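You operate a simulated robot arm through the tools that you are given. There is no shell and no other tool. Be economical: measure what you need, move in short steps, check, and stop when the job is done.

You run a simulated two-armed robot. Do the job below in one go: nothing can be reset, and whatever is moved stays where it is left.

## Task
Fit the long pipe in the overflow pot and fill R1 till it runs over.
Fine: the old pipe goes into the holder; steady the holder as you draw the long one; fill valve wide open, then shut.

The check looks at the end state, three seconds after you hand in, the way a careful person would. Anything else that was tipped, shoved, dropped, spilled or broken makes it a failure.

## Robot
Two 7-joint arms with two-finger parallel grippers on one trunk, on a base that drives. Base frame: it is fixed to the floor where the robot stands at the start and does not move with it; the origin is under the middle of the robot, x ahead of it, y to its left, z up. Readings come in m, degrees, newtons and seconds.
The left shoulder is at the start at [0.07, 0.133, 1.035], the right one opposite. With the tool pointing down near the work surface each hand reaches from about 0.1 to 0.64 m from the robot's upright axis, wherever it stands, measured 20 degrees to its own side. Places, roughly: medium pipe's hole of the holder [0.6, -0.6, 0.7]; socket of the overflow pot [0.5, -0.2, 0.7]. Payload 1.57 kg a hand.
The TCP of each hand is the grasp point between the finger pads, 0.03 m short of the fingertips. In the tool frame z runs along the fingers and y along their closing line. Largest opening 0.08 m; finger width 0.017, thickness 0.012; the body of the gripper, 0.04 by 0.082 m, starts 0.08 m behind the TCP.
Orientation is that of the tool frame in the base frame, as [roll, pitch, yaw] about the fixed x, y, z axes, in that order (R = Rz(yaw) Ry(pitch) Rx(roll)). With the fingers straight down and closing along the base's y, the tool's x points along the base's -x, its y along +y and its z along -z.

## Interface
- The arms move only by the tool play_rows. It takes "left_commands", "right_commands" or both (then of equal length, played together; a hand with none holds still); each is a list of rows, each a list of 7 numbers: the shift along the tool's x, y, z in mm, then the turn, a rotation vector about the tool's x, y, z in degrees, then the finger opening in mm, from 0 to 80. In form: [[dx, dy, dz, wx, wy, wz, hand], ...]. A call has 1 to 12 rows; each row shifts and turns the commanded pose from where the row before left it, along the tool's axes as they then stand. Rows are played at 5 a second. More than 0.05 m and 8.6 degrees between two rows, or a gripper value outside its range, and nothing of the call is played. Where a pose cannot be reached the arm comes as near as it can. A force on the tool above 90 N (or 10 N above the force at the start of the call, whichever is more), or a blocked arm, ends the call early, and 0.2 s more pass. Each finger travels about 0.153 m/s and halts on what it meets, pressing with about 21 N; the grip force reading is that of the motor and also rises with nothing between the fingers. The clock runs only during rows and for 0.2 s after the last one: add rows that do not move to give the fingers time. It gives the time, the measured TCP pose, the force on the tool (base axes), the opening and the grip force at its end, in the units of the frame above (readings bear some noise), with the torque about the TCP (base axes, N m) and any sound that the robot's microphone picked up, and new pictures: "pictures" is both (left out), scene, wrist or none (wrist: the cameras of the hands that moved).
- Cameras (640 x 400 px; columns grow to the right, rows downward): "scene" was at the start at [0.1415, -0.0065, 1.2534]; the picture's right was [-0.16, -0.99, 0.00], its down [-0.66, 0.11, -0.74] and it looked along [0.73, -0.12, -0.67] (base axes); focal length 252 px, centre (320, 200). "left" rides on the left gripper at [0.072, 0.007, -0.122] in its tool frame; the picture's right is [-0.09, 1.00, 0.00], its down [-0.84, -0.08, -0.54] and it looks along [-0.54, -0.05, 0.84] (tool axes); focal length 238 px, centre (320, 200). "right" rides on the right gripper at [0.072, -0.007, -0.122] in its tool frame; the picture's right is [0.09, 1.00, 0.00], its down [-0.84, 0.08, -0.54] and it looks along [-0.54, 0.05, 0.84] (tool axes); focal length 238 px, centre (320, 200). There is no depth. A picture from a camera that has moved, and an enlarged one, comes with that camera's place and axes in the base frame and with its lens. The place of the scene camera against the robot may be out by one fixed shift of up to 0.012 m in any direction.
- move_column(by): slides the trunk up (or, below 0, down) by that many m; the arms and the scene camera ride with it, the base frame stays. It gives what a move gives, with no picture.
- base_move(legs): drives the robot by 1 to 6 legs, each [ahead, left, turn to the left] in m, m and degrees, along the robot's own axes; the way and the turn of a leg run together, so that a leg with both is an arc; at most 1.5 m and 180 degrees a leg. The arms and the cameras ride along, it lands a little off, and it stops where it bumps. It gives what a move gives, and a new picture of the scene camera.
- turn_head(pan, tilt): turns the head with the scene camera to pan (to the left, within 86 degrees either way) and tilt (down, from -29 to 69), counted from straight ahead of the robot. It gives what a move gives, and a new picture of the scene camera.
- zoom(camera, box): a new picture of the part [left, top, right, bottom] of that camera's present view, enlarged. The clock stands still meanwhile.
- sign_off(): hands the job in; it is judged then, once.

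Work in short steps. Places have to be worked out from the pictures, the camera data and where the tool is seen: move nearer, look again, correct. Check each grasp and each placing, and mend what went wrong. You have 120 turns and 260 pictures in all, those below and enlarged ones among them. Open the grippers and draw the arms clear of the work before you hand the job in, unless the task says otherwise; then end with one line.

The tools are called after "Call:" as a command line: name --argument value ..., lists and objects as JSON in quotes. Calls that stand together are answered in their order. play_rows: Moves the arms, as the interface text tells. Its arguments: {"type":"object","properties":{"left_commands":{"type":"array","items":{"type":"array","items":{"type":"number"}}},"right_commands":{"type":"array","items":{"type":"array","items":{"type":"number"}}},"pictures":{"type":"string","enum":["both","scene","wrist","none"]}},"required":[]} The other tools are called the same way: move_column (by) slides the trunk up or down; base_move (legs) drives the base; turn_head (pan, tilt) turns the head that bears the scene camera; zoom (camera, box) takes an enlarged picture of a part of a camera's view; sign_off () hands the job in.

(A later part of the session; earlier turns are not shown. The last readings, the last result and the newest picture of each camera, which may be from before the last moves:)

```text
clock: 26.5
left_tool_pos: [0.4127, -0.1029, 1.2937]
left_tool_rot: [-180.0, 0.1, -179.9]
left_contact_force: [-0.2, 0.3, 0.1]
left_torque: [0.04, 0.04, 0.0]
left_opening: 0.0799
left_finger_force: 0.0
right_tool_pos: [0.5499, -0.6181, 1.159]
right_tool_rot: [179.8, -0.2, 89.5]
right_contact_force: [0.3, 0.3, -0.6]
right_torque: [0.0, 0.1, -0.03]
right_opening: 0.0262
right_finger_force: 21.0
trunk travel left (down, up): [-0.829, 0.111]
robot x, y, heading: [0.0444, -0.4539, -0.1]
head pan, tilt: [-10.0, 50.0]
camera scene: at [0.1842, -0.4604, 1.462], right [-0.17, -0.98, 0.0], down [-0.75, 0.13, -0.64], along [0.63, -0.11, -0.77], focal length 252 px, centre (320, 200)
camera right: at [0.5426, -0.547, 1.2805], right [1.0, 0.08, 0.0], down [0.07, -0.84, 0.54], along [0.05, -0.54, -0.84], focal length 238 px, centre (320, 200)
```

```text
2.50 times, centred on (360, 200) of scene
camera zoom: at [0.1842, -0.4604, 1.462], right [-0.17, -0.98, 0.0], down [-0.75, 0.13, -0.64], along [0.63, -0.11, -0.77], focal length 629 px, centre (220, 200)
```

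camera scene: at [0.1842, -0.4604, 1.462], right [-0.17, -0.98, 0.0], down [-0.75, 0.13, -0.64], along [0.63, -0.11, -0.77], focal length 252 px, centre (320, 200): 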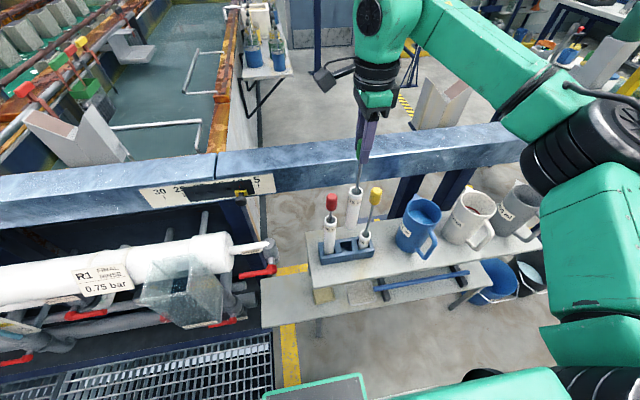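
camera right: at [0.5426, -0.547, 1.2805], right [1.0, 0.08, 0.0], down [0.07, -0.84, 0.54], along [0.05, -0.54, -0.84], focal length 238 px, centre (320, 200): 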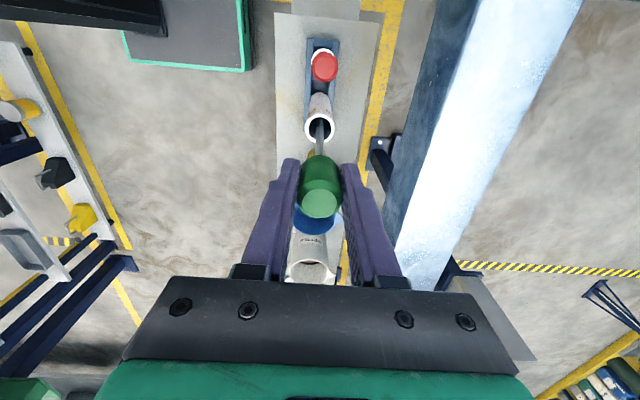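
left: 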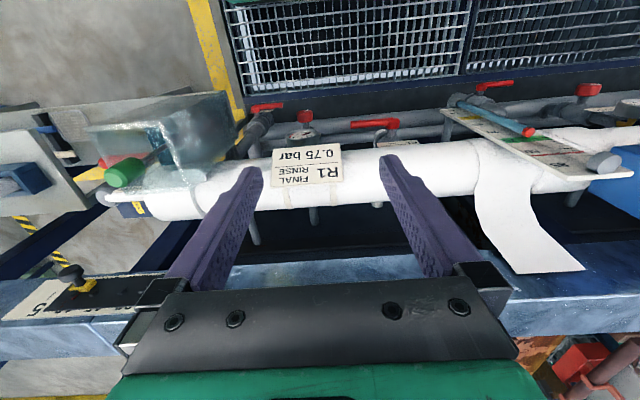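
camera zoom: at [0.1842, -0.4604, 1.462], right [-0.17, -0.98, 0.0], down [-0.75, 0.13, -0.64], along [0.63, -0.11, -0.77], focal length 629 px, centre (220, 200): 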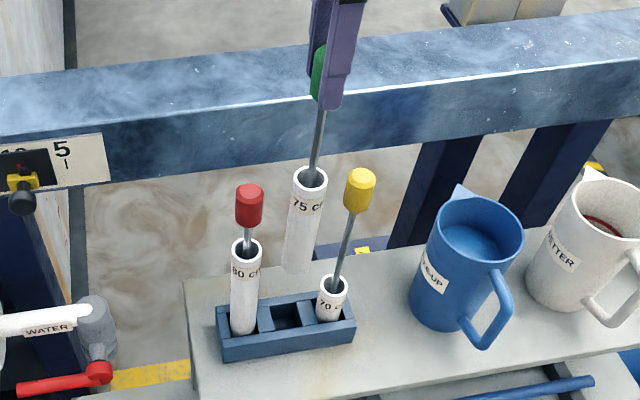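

The pipe is aligned in x within about 1 mm. I lower to just above the hole and check.

Call:
play_rows --right_commands '[[0, 0, 30, 0, 0, 0, 0], [0, 0, 30, 0, 0, 0, 0], [0, 0, 25, 0, 0, 0, 0], [0, 0, 0, 0, 0, 0, 0], [0, 0, 0, 0, 0, 0, 0]]' --pictures "wrist"

Call:
zoom --camera "scene" --box '[310, 170, 400, 270]'

Call:
zoom --camera "right" --box '[260, 20, 400, 180]'

```text
clock: 27.7
left_tool_pos: [0.4121, -0.1039, 1.2949]
left_tool_rot: [-180.0, 0.1, -179.9]
left_contact_force: [0.4, 0.0, -0.1]
left_torque: [0.0, -0.01, -0.01]
left_opening: 0.0801
left_finger_force: 0.1
right_tool_pos: [0.5485, -0.6163, 1.0746]
right_tool_rot: [179.9, -0.3, 89.5]
right_contact_force: [0.8, -0.3, -1.3]
right_torque: [0.02, -0.07, 0.02]
right_opening: 0.0261
right_finger_force: 21.1
trunk travel left (down, up): [-0.829, 0.111]
robot x, y, heading: [0.0522, -0.4498, -0.1]
head pan, tilt: [-10.0, 50.0]
camera right: at [0.5428, -0.5466, 1.1956], right [1.0, 0.08, 0.0], down [0.07, -0.84, 0.54], along [0.05, -0.54, -0.84], focal length 238 px, centre (320, 200)
```

right: 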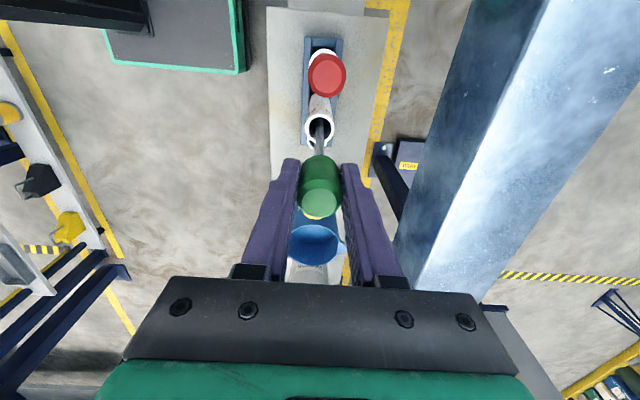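

```text
4.00 times, centred on (355, 220) of scene
camera zoom: at [0.1845, -0.4604, 1.4619], right [-0.17, -0.98, 0.0], down [-0.75, 0.13, -0.64], along [0.63, -0.11, -0.77], focal length 1006 px, centre (180, 120)
```

zoom: 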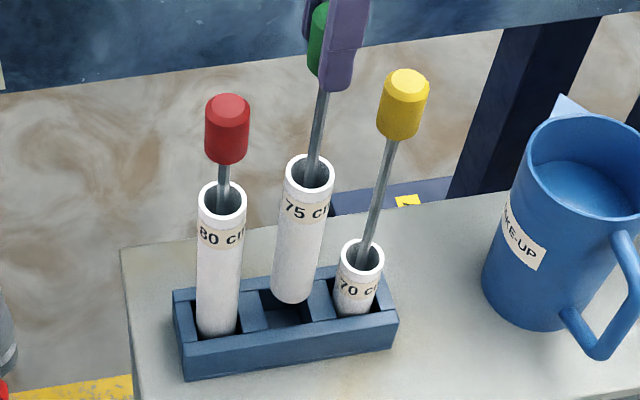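

```text
2.50 times, centred on (330, 100) of right
camera zoom: at [0.5428, -0.5466, 1.1956], right [1.0, 0.08, 0.0], down [0.07, -0.84, 0.54], along [0.05, -0.54, -0.84], focal length 596 px, centre (295, 450)
```

zoom: 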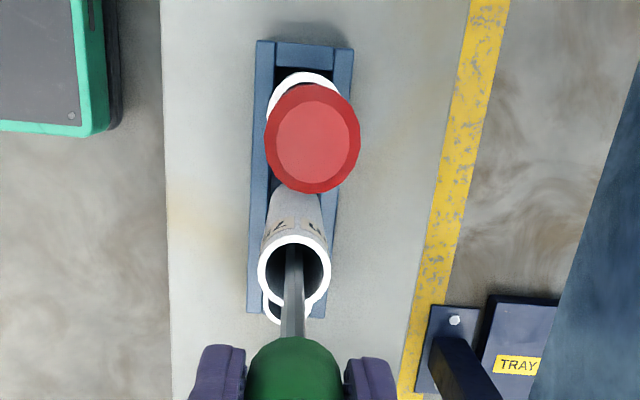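

The scene zoom shows the pipe bottom going straight into the middle opening. I lower gently under the force guard.

Call:
play_rows --right_commands '[[0, 0, 12, 0, 0, 0, 0], [0, 0, 12, 0, 0, 0, 0], [0, 0, 12, 0, 0, 0, 0], [0, 0, 12, 0, 0, 0, 0], [0, 0, 8, 0, 0, 0, 0], [0, 0, 0, 0, 0, 0, 0]]' --pictures "none"

Call:
zoom --camera "scene" --box '[310, 170, 400, 270]'

```text
clock: 29.1
left_tool_pos: [0.4123, -0.1017, 1.2953]
left_tool_rot: [180.0, 0.1, -179.9]
left_contact_force: [0.1, -0.5, 0.0]
left_torque: [-0.05, 0.0, 0.0]
left_opening: 0.0802
left_finger_force: 0.0
right_tool_pos: [0.5497, -0.6165, 1.0183]
right_tool_rot: [179.7, -0.3, 89.3]
right_contact_force: [-0.8, 0.1, -1.5]
right_torque: [0.02, -0.07, -0.01]
right_opening: 0.0262
right_finger_force: 21.1
trunk travel left (down, up): [-0.829, 0.111]
robot x, y, heading: [0.0513, -0.4487, -0.3]
head pan, tilt: [-10.0, 50.0]
```

```text
4.00 times, centred on (355, 220) of scene
camera zoom: at [0.1844, -0.4603, 1.4619], right [-0.17, -0.98, 0.0], down [-0.75, 0.13, -0.64], along [0.63, -0.11, -0.77], focal length 1006 px, centre (180, 120)
```

zoom: 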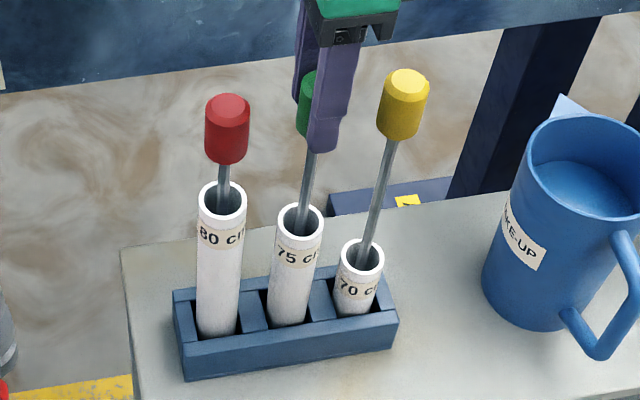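

It is in the hole. I continue in small steps until it seats.

Call:
play_rows --right_commands '[[0, 0, 5, 0, 0, 0, 0], [0, 0, 5, 0, 0, 0, 0], [0, 0, 3, 0, 0, 0, 0], [0, 0, 0, 0, 0, 0, 0]]' --pictures "none"

```text
clock: 30.1
left_tool_pos: [0.4093, -0.1011, 1.2954]
left_tool_rot: [180.0, 0.2, -179.9]
left_contact_force: [0.4, 0.6, -0.4]
left_torque: [0.01, 0.02, 0.01]
left_opening: 0.0799
left_finger_force: 0.0
right_tool_pos: [0.5486, -0.6155, 1.0075]
right_tool_rot: [179.6, -0.4, 89.5]
right_contact_force: [0.1, -0.8, 16.1]
right_torque: [-0.32, 0.34, -0.05]
right_opening: 0.0267
right_finger_force: 20.7
trunk travel left (down, up): [-0.829, 0.111]
robot x, y, heading: [0.0502, -0.4526, -0.1]
head pan, tilt: [-10.0, 50.0]
```

Contact shows at z≈1.0075, so it is seated. I ease off, open, and rise straight up.

Call:
play_rows --right_commands '[[0, 0, -2, 0, 0, 0, 0], [0, 0, 0, 0, 0, 0, 45], [0, 0, 0, 0, 0, 0, 60], [0, 0, -5, 0, 0, 0, 60], [0, 0, -20, 0, 0, 0, 60], [0, 0, -30, 0, 0, 0, 60], [0, 0, -30, 0, 0, 0, 60], [0, 0, -30, 0, 0, 0, 60], [0, 0, 0, 0, 0, 0, 60]]'

Call:
zoom --camera "scene" --box '[310, 170, 400, 270]'

Call:
zoom --camera "right" --box '[250, 20, 410, 200]'

```text
clock: 32.1
left_tool_pos: [0.4131, -0.1033, 1.2933]
left_tool_rot: [180.0, 0.2, -179.9]
left_contact_force: [0.2, 0.4, -0.5]
left_torque: [-0.03, -0.01, 0.02]
left_opening: 0.0798
left_finger_force: 0.1
right_tool_pos: [0.5492, -0.6169, 1.1224]
right_tool_rot: [179.8, -0.3, 89.4]
right_contact_force: [0.6, -0.3, -0.2]
right_torque: [-0.01, 0.01, 0.02]
right_opening: 0.06
right_finger_force: 0.0
trunk travel left (down, up): [-0.829, 0.111]
robot x, y, heading: [0.0511, -0.4555, -0.1]
head pan, tilt: [-10.0, 50.0]
camera scene: at [0.1842, -0.4603, 1.4619], right [-0.17, -0.98, 0.0], down [-0.75, 0.13, -0.64], along [0.63, -0.11, -0.77], focal length 252 px, centre (320, 200)
camera right: at [0.5422, -0.5454, 1.2448], right [1.0, 0.08, 0.0], down [0.07, -0.84, 0.54], along [0.05, -0.54, -0.84], focal length 238 px, centre (320, 200)
```

scene: 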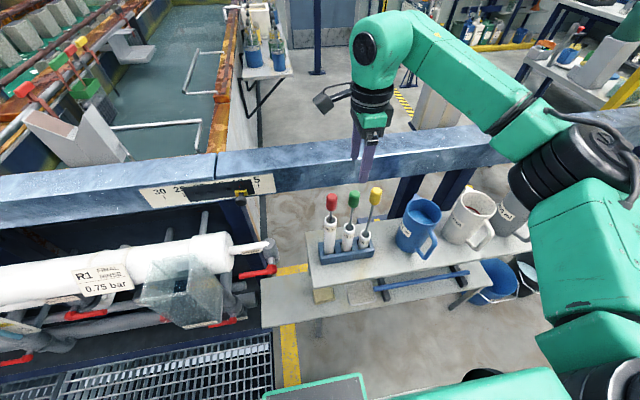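
right: 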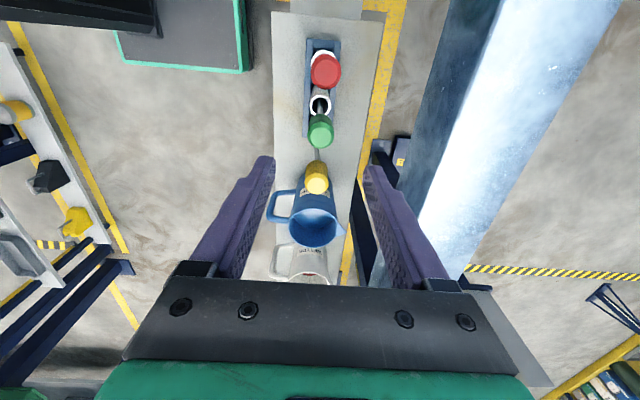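

```text
4.00 times, centred on (355, 220) of scene
camera zoom: at [0.1842, -0.4603, 1.4619], right [-0.17, -0.98, 0.0], down [-0.75, 0.13, -0.64], along [0.63, -0.11, -0.77], focal length 1006 px, centre (180, 120)
```

zoom: 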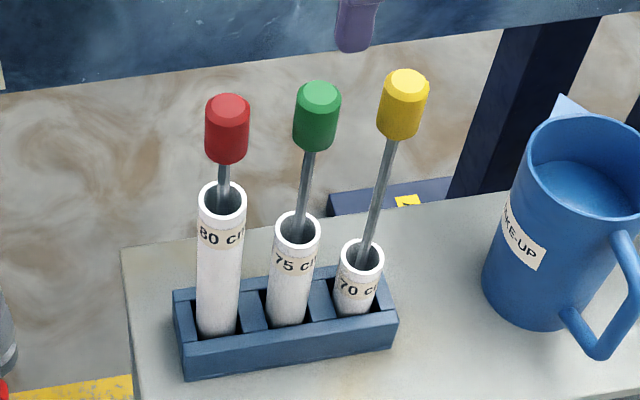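

```text
2.22 times, centred on (330, 110) of right
camera zoom: at [0.5422, -0.5454, 1.2448], right [1.0, 0.08, 0.0], down [0.07, -0.84, 0.54], along [0.05, -0.54, -0.84], focal length 530 px, centre (298, 400)
```

zoom: 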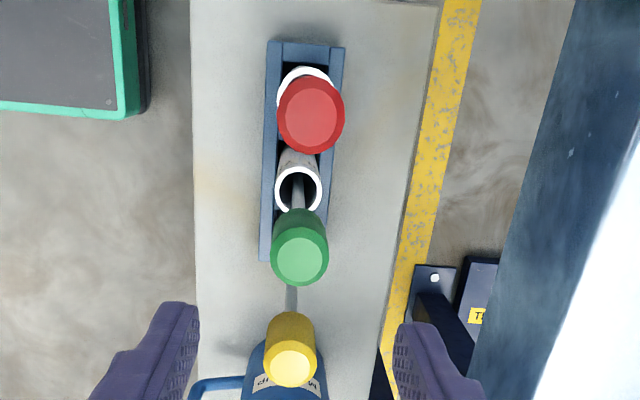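

The old pipe is well seated. Next I prepare the left hand to clamp the +y end of the holder, turning it to close along x while descending; the right hand goes over the red handle.

Call:
play_rows --left_commands '[[0, 0, 15, 0, 0, -8.2, 80], [0, 0, 15, 0, 0, -8.2, 80], [0, 0, 15, 0, 0, -8.2, 80], [0, 0, 15, 0, 0, -8.2, 80], [0, 0, 15, 0, 0, -8.2, 80], [0, 0, 15, 0, 0, -8.2, 80], [0, 0, 15, 0, 0, -8.2, 80], [0, 0, 15, 0, 0, -8.2, 80], [0, 0, 15, 0, 0, -8.2, 80], [0, 0, 15, 0, 0, -8.2, 80], [0, 0, 15, 0, 0, -7.9, 80]]' --right_commands '[[9, 0, -3, 0, 0, 0, 60], [9, 0, -3, 0, 0, 0, 60], [9, 0, -3, 0, 0, 0, 60], [9, 0, -3, 0, 0, 0, 60], [9, 0, -3, 0, 0, 0, 60], [9, 0, -3, 0, 0, 0, 60], [0, 0, 0, 0, 0, 0, 60], [0, 0, 0, 0, 0, 0, 60], [0, 0, 0, 0, 0, 0, 60], [0, 0, 0, 0, 0, 0, 60], [0, 0, 0, 0, 0, 0, 60]]'

```text
clock: 34.5
left_tool_pos: [0.4116, -0.1022, 1.1295]
left_tool_rot: [-179.9, 0.0, -89.8]
left_contact_force: [0.7, 0.1, 0.0]
left_torque: [0.0, 0.0, -0.03]
left_opening: 0.0799
left_finger_force: 0.0
right_tool_pos: [0.5505, -0.5626, 1.1402]
right_tool_rot: [179.8, -0.4, 89.4]
right_contact_force: [-0.1, 0.5, -0.3]
right_torque: [-0.02, -0.03, -0.05]
right_opening: 0.0599
right_finger_force: 0.0
trunk travel left (down, up): [-0.829, 0.111]
robot x, y, heading: [0.0519, -0.4569, 0.1]
head pan, tilt: [-10.0, 50.0]
camera scene: at [0.1842, -0.46, 1.462], right [-0.17, -0.98, 0.0], down [-0.75, 0.13, -0.64], along [0.63, -0.11, -0.77], focal length 252 px, centre (320, 200)
camera right: at [0.543, -0.4915, 1.2625], right [1.0, 0.08, 0.0], down [0.07, -0.84, 0.54], along [0.05, -0.54, -0.84], focal length 238 px, centre (320, 200)
camera left: at [0.4062, -0.1742, 1.2516], right [-1.0, 0.09, 0.0], down [0.07, 0.84, 0.54], along [0.05, 0.54, -0.84], focal length 238 px, centre (320, 200)
```

scene: 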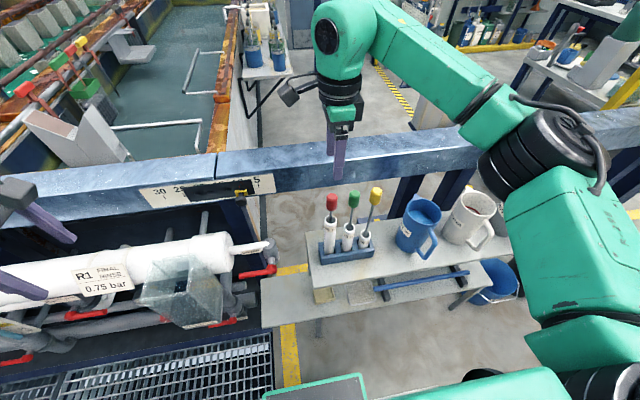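
right: 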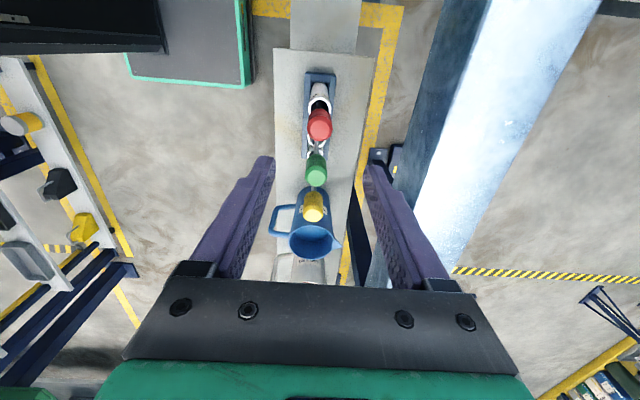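
left: 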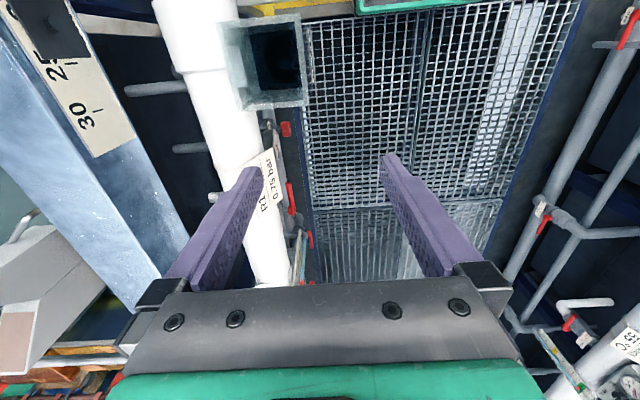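

The red handle is well placed beneath the right hand. I tilt the left hand 45° (fingers toward -y and down) and bring it to x≈0.549.

Call:
play_rows --left_commands '[[0, -23, 0, 0, 7.5, 0, 80], [0, -23, 0, 0, 7.5, 0, 80], [0, -23, 0, 0, 7.5, 0, 80], [0, -23, 0, 0, 7.5, 0, 80], [0, -23, 0, 0, 7.5, 0, 80], [0, -22, 0, 0, 7.5, 0, 80], [0, 0, 0, 0, 0, 0, 80]]' --pictures "none"

Call:
play_rows --left_commands '[[5, 0, 45, 0, 0, 0, 80], [5, 0, 45, 0, 0, 0, 80], [5, 0, 45, 0, 0, 0, 80], [5, 0, 45, 0, 0, 0, 80], [5, 0, 45, 0, 0, 0, 80], [5, 0, 45, 0, 0, 0, 80], [5, 0, 45, 0, 0, 0, 80], [0, 0, 0, 0, 0, 0, 80]]'

```text
clock: 36.1
left_tool_pos: [0.5497, -0.1042, 1.1306]
left_tool_rot: [-179.8, -45.1, -90.1]
left_contact_force: [-0.8, -1.5, 0.7]
left_torque: [0.01, -0.05, 0.04]
left_opening: 0.08
left_finger_force: 0.0
right_tool_pos: [0.5496, -0.5621, 1.1413]
right_tool_rot: [179.7, -0.3, 89.4]
right_contact_force: [-0.9, -0.8, 0.2]
right_torque: [0.01, 0.0, 0.0]
right_opening: 0.0599
right_finger_force: 0.1
trunk travel left (down, up): [-0.829, 0.111]
robot x, y, heading: [0.0508, -0.4534, 0.2]
head pan, tilt: [-10.0, 50.0]
```

```text
clock: 37.9
left_tool_pos: [0.55, -0.3482, 0.9302]
left_tool_rot: [-180.0, -44.9, -90.0]
left_contact_force: [0.0, 0.4, -0.7]
left_torque: [0.02, 0.0, 0.01]
left_opening: 0.0801
left_finger_force: 0.1
right_tool_pos: [0.5491, -0.5635, 1.1417]
right_tool_rot: [179.8, -0.3, 89.4]
right_contact_force: [-0.1, 0.7, 0.0]
right_torque: [0.01, 0.0, -0.02]
right_opening: 0.0602
right_finger_force: 0.0
trunk travel left (down, up): [-0.829, 0.111]
robot x, y, heading: [0.0465, -0.4553, -0.1]
head pan, tilt: [-10.0, 50.0]
camera scene: at [0.1839, -0.4598, 1.462], right [-0.17, -0.98, 0.0], down [-0.75, 0.13, -0.64], along [0.63, -0.11, -0.77], focal length 252 px, centre (320, 200)
camera left: at [0.5429, -0.3135, 1.0676], right [-1.0, 0.06, -0.07], down [0.08, 0.97, -0.21], along [0.05, -0.21, -0.98], focal length 238 px, centre (320, 200)
```

scene: 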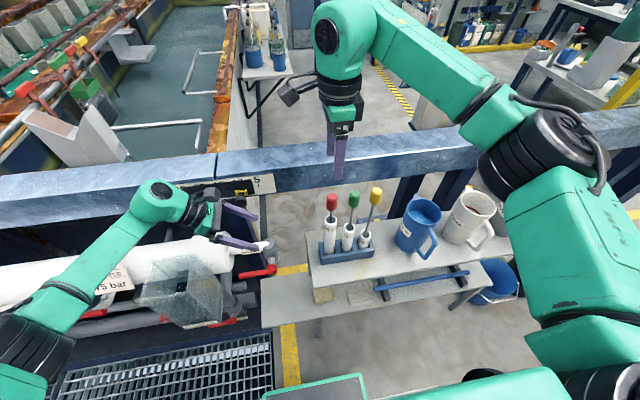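
left: 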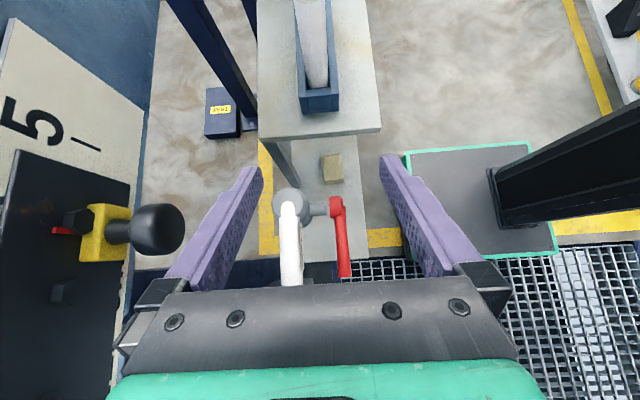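

The left camera shows the holder's near end centred ahead (near edge at y≈-0.51…-0.53). I advance along the fingers and check.

Call:
play_rows --left_commands '[[3, 0, 40, 0, 0, 0, 80], [3, 0, 40, 0, 0, 0, 80], [3, 0, 40, 0, 0, 0, 80], [2, 0, 30, 0, 0, 0, 80], [0, 0, 0, 0, 0, 0, 80]]'

Call:
zoom --camera "scene" --box '[230, 160, 420, 290]'

```text
clock: 39.1
left_tool_pos: [0.5496, -0.464, 0.8318]
left_tool_rot: [-179.9, -45.0, -90.0]
left_contact_force: [0.2, -0.1, 0.2]
left_torque: [-0.01, -0.03, 0.0]
left_opening: 0.08
left_finger_force: 0.1
right_tool_pos: [0.5497, -0.5637, 1.14]
right_tool_rot: [179.7, -0.3, 89.4]
right_contact_force: [0.2, -0.1, 0.4]
right_torque: [-0.02, -0.03, 0.0]
right_opening: 0.0604
right_finger_force: 0.1
trunk travel left (down, up): [-0.829, 0.111]
robot x, y, heading: [0.0524, -0.4551, -0.1]
head pan, tilt: [-10.0, 50.0]
camera scene: at [0.184, -0.4596, 1.462], right [-0.17, -0.98, 0.0], down [-0.75, 0.13, -0.64], along [0.63, -0.11, -0.77], focal length 252 px, centre (320, 200)
camera left: at [0.5426, -0.428, 0.9693], right [-1.0, 0.06, -0.07], down [0.08, 0.97, -0.21], along [0.05, -0.21, -0.98], focal length 238 px, centre (320, 200)
```

scene: 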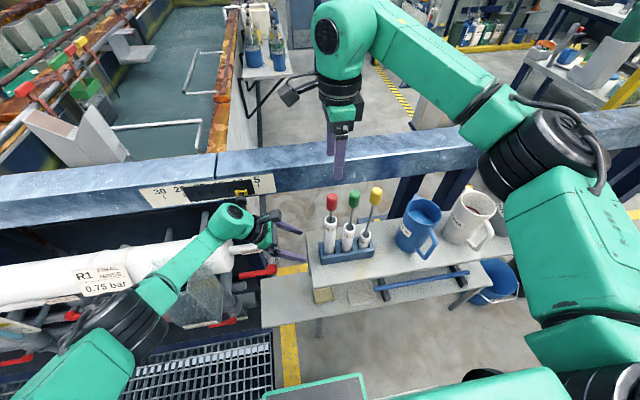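
left: 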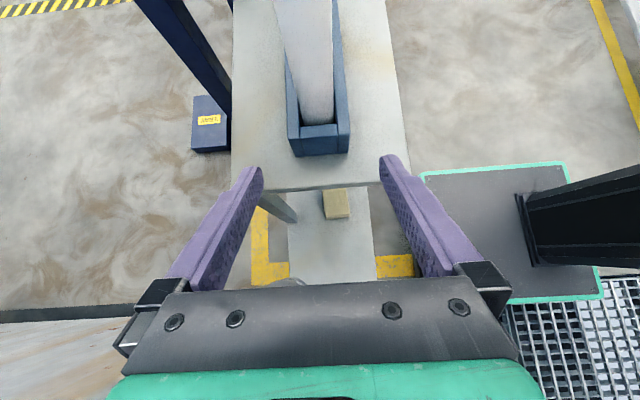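

```text
3.08 times, centred on (325, 225) of scene
camera zoom: at [0.184, -0.4596, 1.462], right [-0.17, -0.98, 0.0], down [-0.75, 0.13, -0.64], along [0.63, -0.11, -0.77], focal length 774 px, centre (305, 123)
```

zoom: 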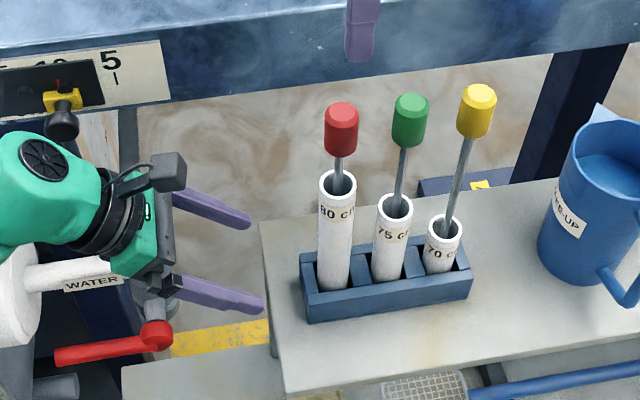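

The holder's near end is at y≈-0.532, centred at x≈0.550 and about 60 mm wide. I advance so the fingers straddle the end.

Call:
play_rows --left_commands '[[0, 0, 35, 0, 0, 0, 80], [-1, 0, 35, 0, 0, 0, 80], [-1, 0, 33, 0, 0, 0, 80], [0, 0, 0, 0, 0, 0, 80], [0, 0, 0, 0, 0, 0, 80]]' --pictures "wrist"

Call:
zoom --camera "scene" --box '[260, 170, 420, 290]'

```text
clock: 40.3
left_tool_pos: [0.55, -0.4972, 0.7988]
left_tool_rot: [-179.9, -45.1, -90.0]
left_contact_force: [1.3, 0.7, 0.7]
left_torque: [-0.01, 0.01, 0.01]
left_opening: 0.08
left_finger_force: 0.1
left hand out of reach, approached as far as the arm can: row 2, 3
right_tool_pos: [0.5505, -0.5619, 1.1402]
right_tool_rot: [179.8, -0.3, 89.3]
right_contact_force: [-0.3, 0.3, -0.2]
right_torque: [0.0, 0.02, 0.02]
right_opening: 0.0602
right_finger_force: 0.0
trunk travel left (down, up): [-0.829, 0.111]
robot x, y, heading: [0.0514, -0.4545, -0.0]
head pan, tilt: [-10.0, 50.0]
camera left: at [0.5433, -0.4615, 0.9366], right [-1.0, 0.06, -0.07], down [0.08, 0.97, -0.21], along [0.05, -0.21, -0.98], focal length 238 px, centre (320, 200)
```

left: 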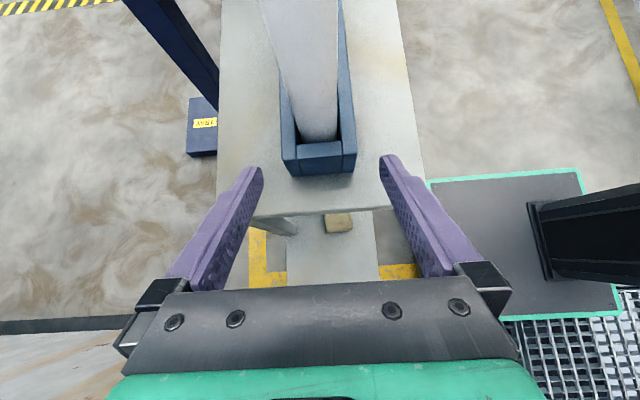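

```text
3.33 times, centred on (340, 230) of scene
camera zoom: at [0.1842, -0.4603, 1.4619], right [-0.17, -0.98, 0.0], down [-0.75, 0.13, -0.64], along [0.63, -0.11, -0.77], focal length 838 px, centre (253, 100)
```

zoom: 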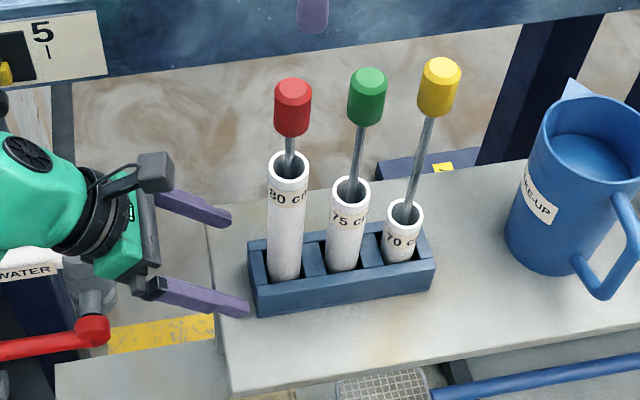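

The left arm hit its reach limit. I retract it, raise the right hand, lower the trunk and shift the base a little to the right.

Call:
play_rows --left_commands '[[0, 0, -40, 0, 0, 0, 80], [0, 0, -40, 0, 0, 0, 80], [0, 0, -40, 0, 0, 0, 80], [0, 0, -40, 0, 0, 0, 80]]' --right_commands '[[0, 0, -20, 0, 0, 0, 60], [0, 0, -20, 0, 0, 0, 60], [0, 0, -20, 0, 0, 0, 60], [0, 0, 0, 0, 0, 0, 60]]' --pictures "none"

Call:
base_move --legs '[[0, -0.06, 0]]'

Call:
move_column --by -0.1

```text
clock: 41.3
left_tool_pos: [0.5485, -0.3822, 0.9139]
left_tool_rot: [-179.9, -45.1, -90.0]
left_contact_force: [0.2, 0.4, -0.3]
left_torque: [-0.02, -0.03, -0.03]
left_opening: 0.0802
left_finger_force: 0.1
right_tool_pos: [0.5499, -0.5614, 1.2017]
right_tool_rot: [179.8, -0.2, 89.4]
right_contact_force: [-0.3, -0.3, 0.4]
right_torque: [-0.03, 0.0, -0.01]
right_opening: 0.0597
right_finger_force: 0.0
trunk travel left (down, up): [-0.829, 0.111]
robot x, y, heading: [0.0478, -0.4517, -0.2]
head pan, tilt: [-10.0, 50.0]
```

```text
clock: 42.3
left_tool_pos: [0.5494, -0.4386, 0.9126]
left_tool_rot: [-179.9, -45.3, -90.0]
left_contact_force: [0.0, 0.2, -0.3]
left_torque: [-0.05, -0.03, -0.01]
left_opening: 0.0797
left_finger_force: 0.0
right_tool_pos: [0.5494, -0.6177, 1.2014]
right_tool_rot: [179.7, 0.0, 89.5]
right_contact_force: [0.7, 0.4, -0.6]
right_torque: [-0.05, 0.0, 0.0]
right_opening: 0.06
right_finger_force: 0.1
trunk travel left (down, up): [-0.829, 0.111]
robot x, y, heading: [0.0507, -0.5134, 0.2]
head pan, tilt: [-10.0, 50.0]
camera scene: at [0.1843, -0.513, 1.462], right [-0.17, -0.98, 0.01], down [-0.75, 0.13, -0.64], along [0.63, -0.12, -0.77], focal length 252 px, centre (320, 200)
```

scene: 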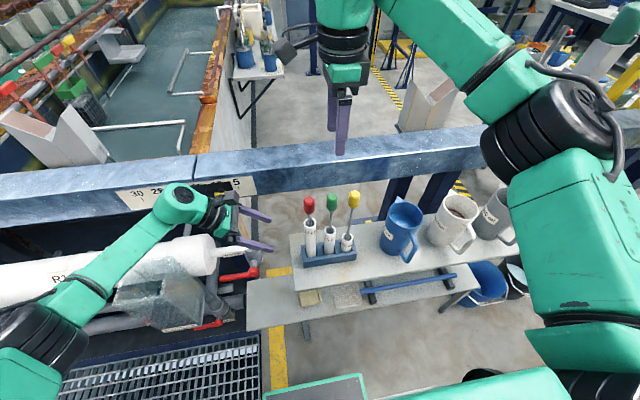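

```text
clock: 43.6
left_tool_pos: [0.5499, -0.4424, 0.8131]
left_tool_rot: [-179.9, -45.0, -89.9]
left_contact_force: [0.2, 0.8, -0.1]
left_torque: [0.02, 0.02, 0.03]
left_opening: 0.0797
left_finger_force: 0.0
right_tool_pos: [0.549, -0.6226, 1.1015]
right_tool_rot: [179.8, -0.4, 89.5]
right_contact_force: [-0.2, -1.2, -0.2]
right_torque: [-0.01, 0.04, 0.0]
right_opening: 0.0601
right_finger_force: 0.1
trunk travel left (down, up): [-0.729, 0.211]
robot x, y, heading: [0.0463, -0.5139, -0.0]
head pan, tilt: [-10.0, 50.0]
```

I check that the lowered left forearm is clear of the pot and header.

Call:
zoom --camera "scene" --box '[0, 130, 320, 330]'

Call:
zoom --camera "left" --box '[0, 0, 640, 400]'

```text
2.00 times, centred on (160, 230) of scene
camera zoom: at [0.1839, -0.5207, 1.362], right [-0.17, -0.98, 0.0], down [-0.75, 0.13, -0.64], along [0.63, -0.11, -0.77], focal length 503 px, centre (640, 140)
```

zoom: 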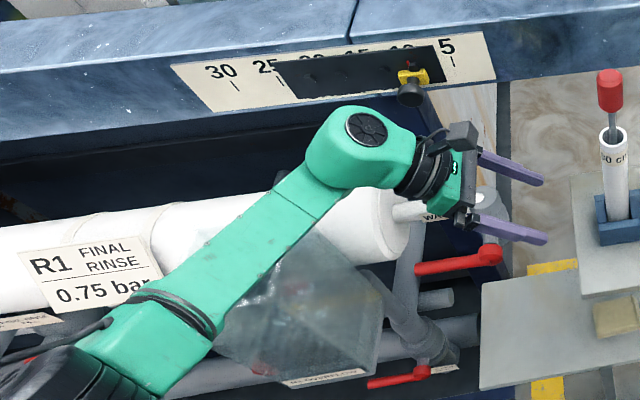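

```text
1.00 times, centred on (320, 200) of left (not enlarged: the box is as wide or as high as the picture)
camera zoom: at [0.5425, -0.4078, 0.9509], right [-1.0, 0.06, -0.07], down [0.08, 0.98, -0.21], along [0.05, -0.21, -0.98], focal length 238 px, centre (320, 200)
```

zoom: 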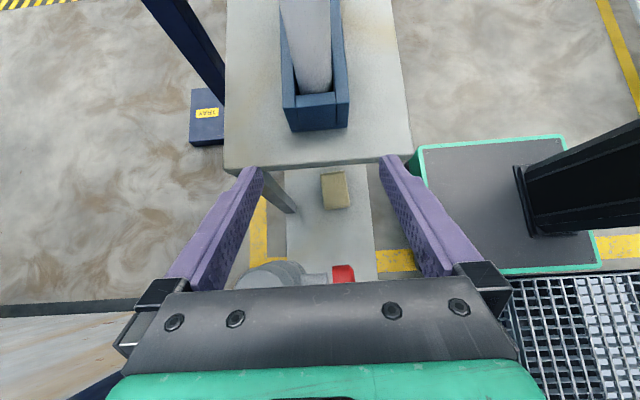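

The forearm is too near the header. Moving the base further right lets the left arm come in front-on instead, so I lift, retract and shift the base by -0.14.

Call:
move_column --by 0.1

Call:
play_rows --left_commands '[[0, 0, -40, 0, 0, 0, 80], [0, 0, -40, 0, 0, 0, 80], [0, 0, -40, 0, 0, 0, 80], [0, 0, 0, 0, 0, 0, 80]]' --pictures "none"

Call:
base_move --legs '[[0, -0.14, 0]]'

```text
clock: 45.0
left_tool_pos: [0.5494, -0.4437, 0.9142]
left_tool_rot: [-179.9, -44.9, -89.9]
left_contact_force: [-0.3, 0.4, 0.2]
left_torque: [-0.03, 0.03, 0.01]
left_opening: 0.08
left_finger_force: 0.0
right_tool_pos: [0.5496, -0.6228, 1.2004]
right_tool_rot: [179.8, -0.3, 89.5]
right_contact_force: [0.4, 0.5, -0.2]
right_torque: [0.0, -0.02, 0.01]
right_opening: 0.0597
right_finger_force: 0.0
trunk travel left (down, up): [-0.829, 0.111]
robot x, y, heading: [0.0518, -0.5131, 0.0]
head pan, tilt: [-10.0, 50.0]
```

```text
clock: 46.0
left_tool_pos: [0.5486, -0.3579, 0.9996]
left_tool_rot: [180.0, -45.1, -89.9]
left_contact_force: [0.2, -0.4, -0.7]
left_torque: [0.03, 0.01, -0.01]
left_opening: 0.08
left_finger_force: 0.0
right_tool_pos: [0.5495, -0.6231, 1.2017]
right_tool_rot: [179.8, -0.4, 89.5]
right_contact_force: [-0.7, 0.5, -0.1]
right_torque: [-0.02, 0.01, 0.01]
right_opening: 0.0597
right_finger_force: 0.0
trunk travel left (down, up): [-0.829, 0.111]
robot x, y, heading: [0.0502, -0.5114, -0.1]
head pan, tilt: [-10.0, 50.0]
```

```text
clock: 47.3
left_tool_pos: [0.5481, -0.4979, 0.9996]
left_tool_rot: [-179.8, -45.1, -89.9]
left_contact_force: [0.1, -0.7, -0.1]
left_torque: [0.02, 0.03, 0.01]
left_opening: 0.0801
left_finger_force: 0.0
right_tool_pos: [0.5486, -0.7614, 1.2009]
right_tool_rot: [179.8, -0.1, 89.5]
right_contact_force: [0.2, -0.2, 1.1]
right_torque: [-0.02, 0.0, -0.04]
right_opening: 0.0598
right_finger_force: 0.1
trunk travel left (down, up): [-0.829, 0.111]
robot x, y, heading: [0.0495, -0.6549, 0.0]
head pan, tilt: [-10.0, 50.0]
camera scene: at [0.1841, -0.6581, 1.462], right [-0.17, -0.98, 0.0], down [-0.75, 0.13, -0.64], along [0.63, -0.11, -0.77], focal length 252 px, centre (320, 200)
```

scene: 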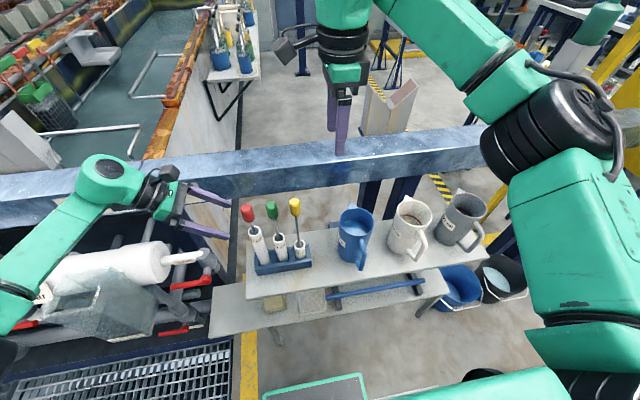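

I lower the left hand straight down in front of the holder's end and watch the forearm.

Call:
play_rows --left_commands '[[-29, 0, 19, 0, 0, 0, 80], [-29, 0, 19, 0, 0, 0, 80], [-29, 0, 19, 0, 0, 0, 80], [-29, 0, 19, 0, 0, 0, 80], [-29, 0, 19, 0, 0, 0, 80], [0, 0, 0, 0, 0, 0, 80]]'

```text
clock: 48.7
left_tool_pos: [0.5494, -0.4647, 0.8302]
left_tool_rot: [-179.8, -45.0, -90.1]
left_contact_force: [-1.0, 0.3, -0.2]
left_torque: [0.01, -0.03, 0.05]
left_opening: 0.0797
left_finger_force: 0.0
right_tool_pos: [0.5484, -0.7643, 1.2011]
right_tool_rot: [179.8, -0.3, 89.5]
right_contact_force: [-0.7, 0.0, -0.1]
right_torque: [0.01, 0.01, 0.01]
right_opening: 0.0602
right_finger_force: 0.2
trunk travel left (down, up): [-0.829, 0.111]
robot x, y, heading: [0.0481, -0.6531, -0.1]
head pan, tilt: [-10.0, 50.0]
camera scene: at [0.1837, -0.6613, 1.462], right [-0.17, -0.98, 0.0], down [-0.75, 0.13, -0.64], along [0.63, -0.11, -0.77], focal length 252 px, centre (320, 200)
camera left: at [0.5423, -0.4283, 0.9672], right [-1.0, 0.06, -0.07], down [0.08, 0.98, -0.21], along [0.05, -0.21, -0.98], focal length 238 px, centre (320, 200)
```

scene: 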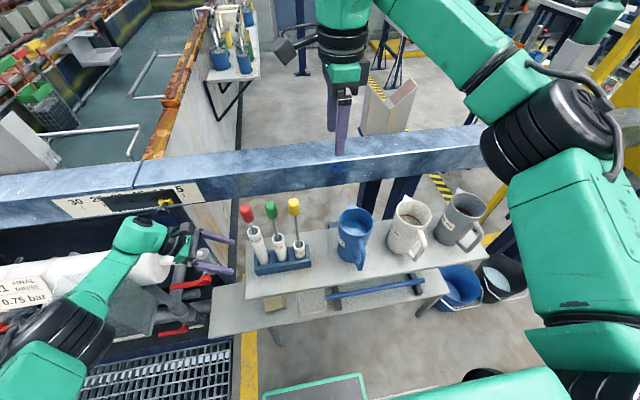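
left: 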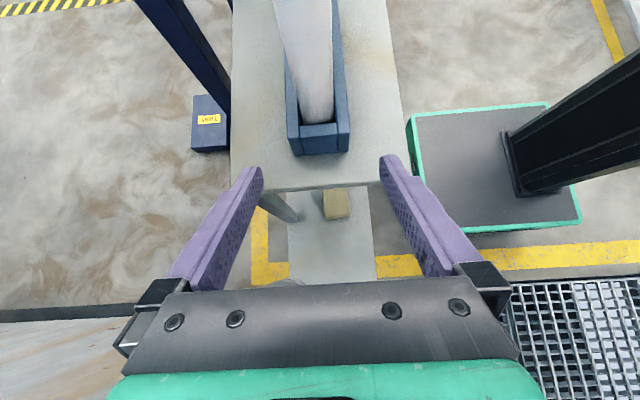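

Call:
zoom --camera "scene" --box '[0, 180, 260, 360]'

```text
2.22 times, centred on (130, 270) of scene
camera zoom: at [0.1837, -0.6613, 1.462], right [-0.17, -0.98, 0.0], down [-0.75, 0.13, -0.64], along [0.63, -0.11, -0.77], focal length 559 px, centre (742, 44)
```

zoom: 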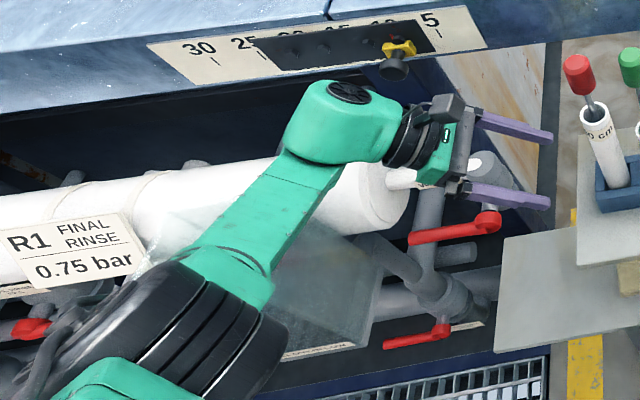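

The left elbow hangs low near the pot. A higher trunk straightens the arm, so I raise the trunk 0.1 and lower the hand by the same amount.

Call:
move_column --by 0.1

Call:
play_rows --left_commands '[[-20, 0, 20, 0, 0, 0, 80], [-20, 0, 20, 0, 0, 0, 80], [-20, 0, 20, 0, 0, 0, 80], [-10, 0, 10, 0, 0, 0, 80], [0, 0, 0, 0, 0, 0, 80]]' --pictures "scene"

Call:
zoom --camera "scene" --box '[0, 180, 300, 380]'

```text
clock: 50.0
left_tool_pos: [0.5482, -0.4637, 0.9303]
left_tool_rot: [-179.9, -45.1, -90.0]
left_contact_force: [-0.2, -0.1, 0.4]
left_torque: [0.01, -0.02, 0.02]
left_opening: 0.0801
left_finger_force: 0.1
right_tool_pos: [0.5498, -0.7636, 1.3018]
right_tool_rot: [179.8, -0.3, 89.5]
right_contact_force: [-0.1, 0.8, 0.1]
right_torque: [0.03, 0.01, 0.02]
right_opening: 0.06
right_finger_force: 0.0
trunk travel left (down, up): [-0.929, 0.011]
robot x, y, heading: [0.0521, -0.6548, -0.1]
head pan, tilt: [-10.0, 50.0]
```

```text
clock: 51.2
left_tool_pos: [0.5393, -0.4751, 0.8953]
left_tool_rot: [-179.9, -45.0, -89.9]
left_contact_force: [0.4, 0.7, 0.9]
left_torque: [-0.01, 0.03, -0.04]
left_opening: 0.0799
left_finger_force: 0.2
left hand out of reach, approached as far as the arm can: row 1, 2, 3, 4
right_tool_pos: [0.5483, -0.7641, 1.3013]
right_tool_rot: [179.9, -0.3, 89.5]
right_contact_force: [-0.2, 0.1, 1.1]
right_torque: [0.0, 0.0, 0.0]
right_opening: 0.0598
right_finger_force: 0.1
trunk travel left (down, up): [-0.929, 0.011]
robot x, y, heading: [0.0515, -0.6549, -0.1]
head pan, tilt: [-10.0, 50.0]
camera scene: at [0.1844, -0.6613, 1.5619], right [-0.17, -0.98, 0.0], down [-0.75, 0.13, -0.64], along [0.63, -0.11, -0.77], focal length 252 px, centre (320, 200)
```

scene: 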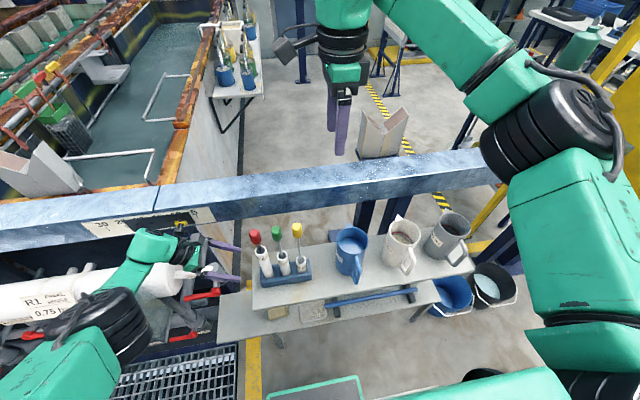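

```text
2.00 times, centred on (150, 280) of scene
camera zoom: at [0.1844, -0.6613, 1.5619], right [-0.17, -0.98, 0.0], down [-0.75, 0.13, -0.64], along [0.63, -0.11, -0.77], focal length 503 px, centre (660, 40)
```

zoom: 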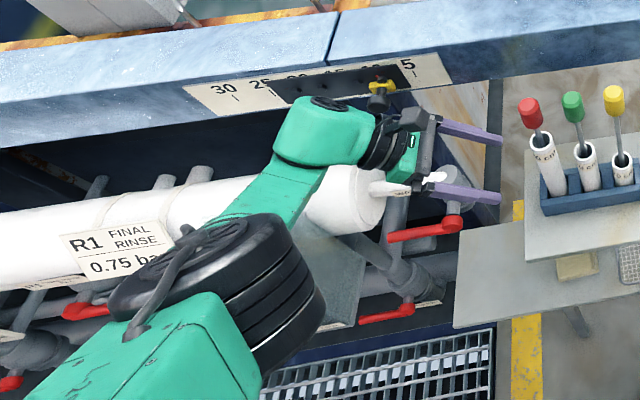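

Side clamping is limited by the arm's reach. Instead I'll steady the holder by pressing both left fingertips onto its front rail from the front, so I bring the left hand back upright and turned forward.

Call:
play_rows --left_commands '[[20, 0, -30, 0, -7.5, 0, 80], [20, 0, -30, 0, -7.5, 0, 80], [15, 0, -30, 0, -7.5, 0, 80], [10, 0, -30, 0, -7.5, 0, 80], [0, 0, -30, 0, -7.5, 0, 80], [0, 0, -30, 0, -7.5, 0, 80], [0, 0, 0, 0, 0, 0, 80]]' --pictures "none"

Call:
play_rows --left_commands '[[0, 5, 0, 0, 0, 8.2, 80], [0, 5, 0, 0, 0, 8.2, 80], [0, 5, 0, 0, 0, 8.2, 80], [0, 5, 0, 0, 0, 8.2, 80], [0, 5, 0, 0, 0, 8.2, 80], [0, 0, 0, 0, 0, 8.2, 80], [0, 0, 0, 0, 0, 8.2, 80], [0, 0, 0, 0, 0, 8.2, 80], [0, 0, 0, 0, 0, 8.2, 80], [0, 0, 0, 0, 0, 8.2, 80], [0, 0, 0, 0, 0, 8, 80]]' --pictures "scene"

```text
clock: 52.8
left_tool_pos: [0.5392, -0.4492, 1.0898]
left_tool_rot: [-180.0, 0.1, -90.0]
left_contact_force: [-0.3, -0.7, 0.5]
left_torque: [0.01, -0.01, 0.0]
left_opening: 0.0802
left_finger_force: 0.0
right_tool_pos: [0.549, -0.7632, 1.3001]
right_tool_rot: [179.9, -0.2, 89.4]
right_contact_force: [0.1, -0.3, -0.8]
right_torque: [0.02, -0.01, -0.02]
right_opening: 0.06
right_finger_force: 0.1
trunk travel left (down, up): [-0.929, 0.011]
robot x, y, heading: [0.0488, -0.6521, -0.0]
head pan, tilt: [-10.0, 50.0]
```

```text
clock: 55.2
left_tool_pos: [0.5153, -0.4416, 1.0895]
left_tool_rot: [-180.0, 0.0, 180.0]
left_contact_force: [-0.2, 0.0, 0.3]
left_torque: [-0.02, -0.03, -0.01]
left_opening: 0.0799
left_finger_force: 0.0
right_tool_pos: [0.5502, -0.764, 1.3005]
right_tool_rot: [179.8, -0.4, 89.5]
right_contact_force: [-0.3, -0.1, -0.3]
right_torque: [-0.02, 0.0, -0.03]
right_opening: 0.0601
right_finger_force: 0.0
trunk travel left (down, up): [-0.929, 0.011]
robot x, y, heading: [0.0517, -0.6581, 0.2]
head pan, tilt: [-10.0, 50.0]
camera scene: at [0.184, -0.661, 1.5619], right [-0.17, -0.98, 0.0], down [-0.75, 0.13, -0.64], along [0.63, -0.11, -0.77], focal length 252 px, centre (320, 200)
```

scene: 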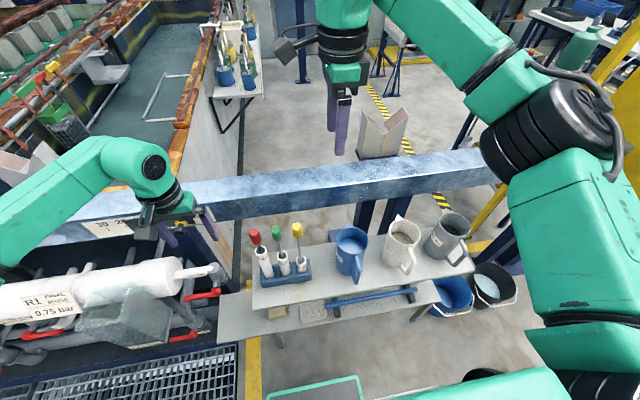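

Left hand is upright. I move it in front of the holder at y≈-0.575, tilt it 40° forward, narrow the fingers and lower the trunk.

Call:
play_rows --left_commands '[[24, -33, 0, 0, 0, 0, 40], [24, -33, 0, 0, 0, 0, 40], [24, -33, 0, 0, 0, 0, 40], [24, -34, 0, 0, 0, 0, 40], [0, 0, 0, 0, -8, 0, 40], [0, 0, 0, 0, -8, 0, 40], [0, 0, 0, 0, -8, 0, 40], [0, 0, 0, 0, -8, 0, 40], [0, 0, 0, 0, -8, 0, 40], [0, 0, 0, 0, 0, 0, 40]]' --pictures "none"

Call:
move_column --by -0.15

Call:
zoom --camera "scene" --box '[0, 0, 640, 400]'

Call:
zoom --camera "left" --box '[0, 0, 640, 400]'

```text
clock: 57.4
left_tool_pos: [0.4196, -0.5765, 1.0903]
left_tool_rot: [179.9, 40.1, -179.8]
left_contact_force: [1.0, 0.6, 0.4]
left_torque: [0.01, -0.02, -0.03]
left_opening: 0.0401
left_finger_force: 0.1
right_tool_pos: [0.5496, -0.764, 1.3009]
right_tool_rot: [179.8, -0.4, 89.5]
right_contact_force: [-0.7, -0.4, 0.0]
right_torque: [0.02, 0.03, 0.01]
right_opening: 0.0597
right_finger_force: 0.0
trunk travel left (down, up): [-0.929, 0.011]
robot x, y, heading: [0.0512, -0.6561, 0.4]
head pan, tilt: [-10.0, 50.0]
```

```text
clock: 59.2
left_tool_pos: [0.4203, -0.5755, 0.9412]
left_tool_rot: [179.9, 40.0, -180.0]
left_contact_force: [-0.3, -0.1, 0.6]
left_torque: [-0.06, 0.04, 0.01]
left_opening: 0.0401
left_finger_force: 0.0
right_tool_pos: [0.55, -0.764, 1.1511]
right_tool_rot: [179.7, -0.3, 89.4]
right_contact_force: [0.5, 0.2, 0.3]
right_torque: [0.02, 0.03, 0.04]
right_opening: 0.06
right_finger_force: 0.0
trunk travel left (down, up): [-0.779, 0.161]
robot x, y, heading: [0.0526, -0.6559, 0.4]
head pan, tilt: [-10.0, 50.0]
```

```text
1.00 times, centred on (320, 200) of scene (not enlarged: the box is as wide or as high as the picture)
camera zoom: at [0.1839, -0.6611, 1.412], right [-0.17, -0.98, 0.0], down [-0.75, 0.13, -0.64], along [0.63, -0.11, -0.77], focal length 252 px, centre (320, 200)
```

zoom: 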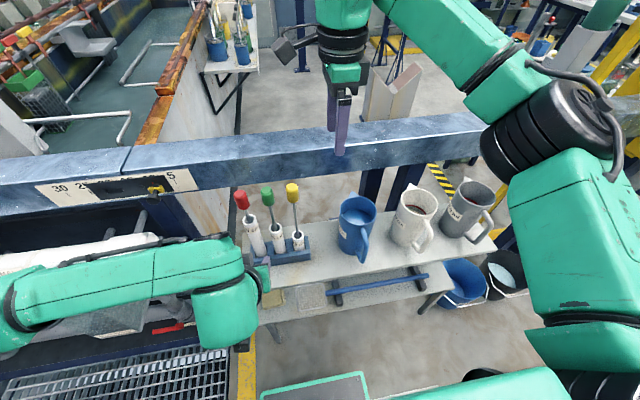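

```text
1.00 times, centred on (320, 200) of left (not enlarged: the box is as wide or as high as the picture)
camera zoom: at [0.2868, -0.5686, 0.987], right [0.07, 1.0, 0.06], down [0.29, -0.08, 0.95], along [0.95, -0.05, -0.3], focal length 238 px, centre (320, 200)
```

zoom: 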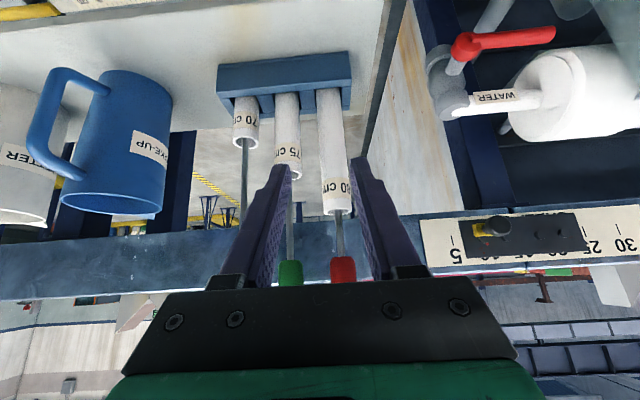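

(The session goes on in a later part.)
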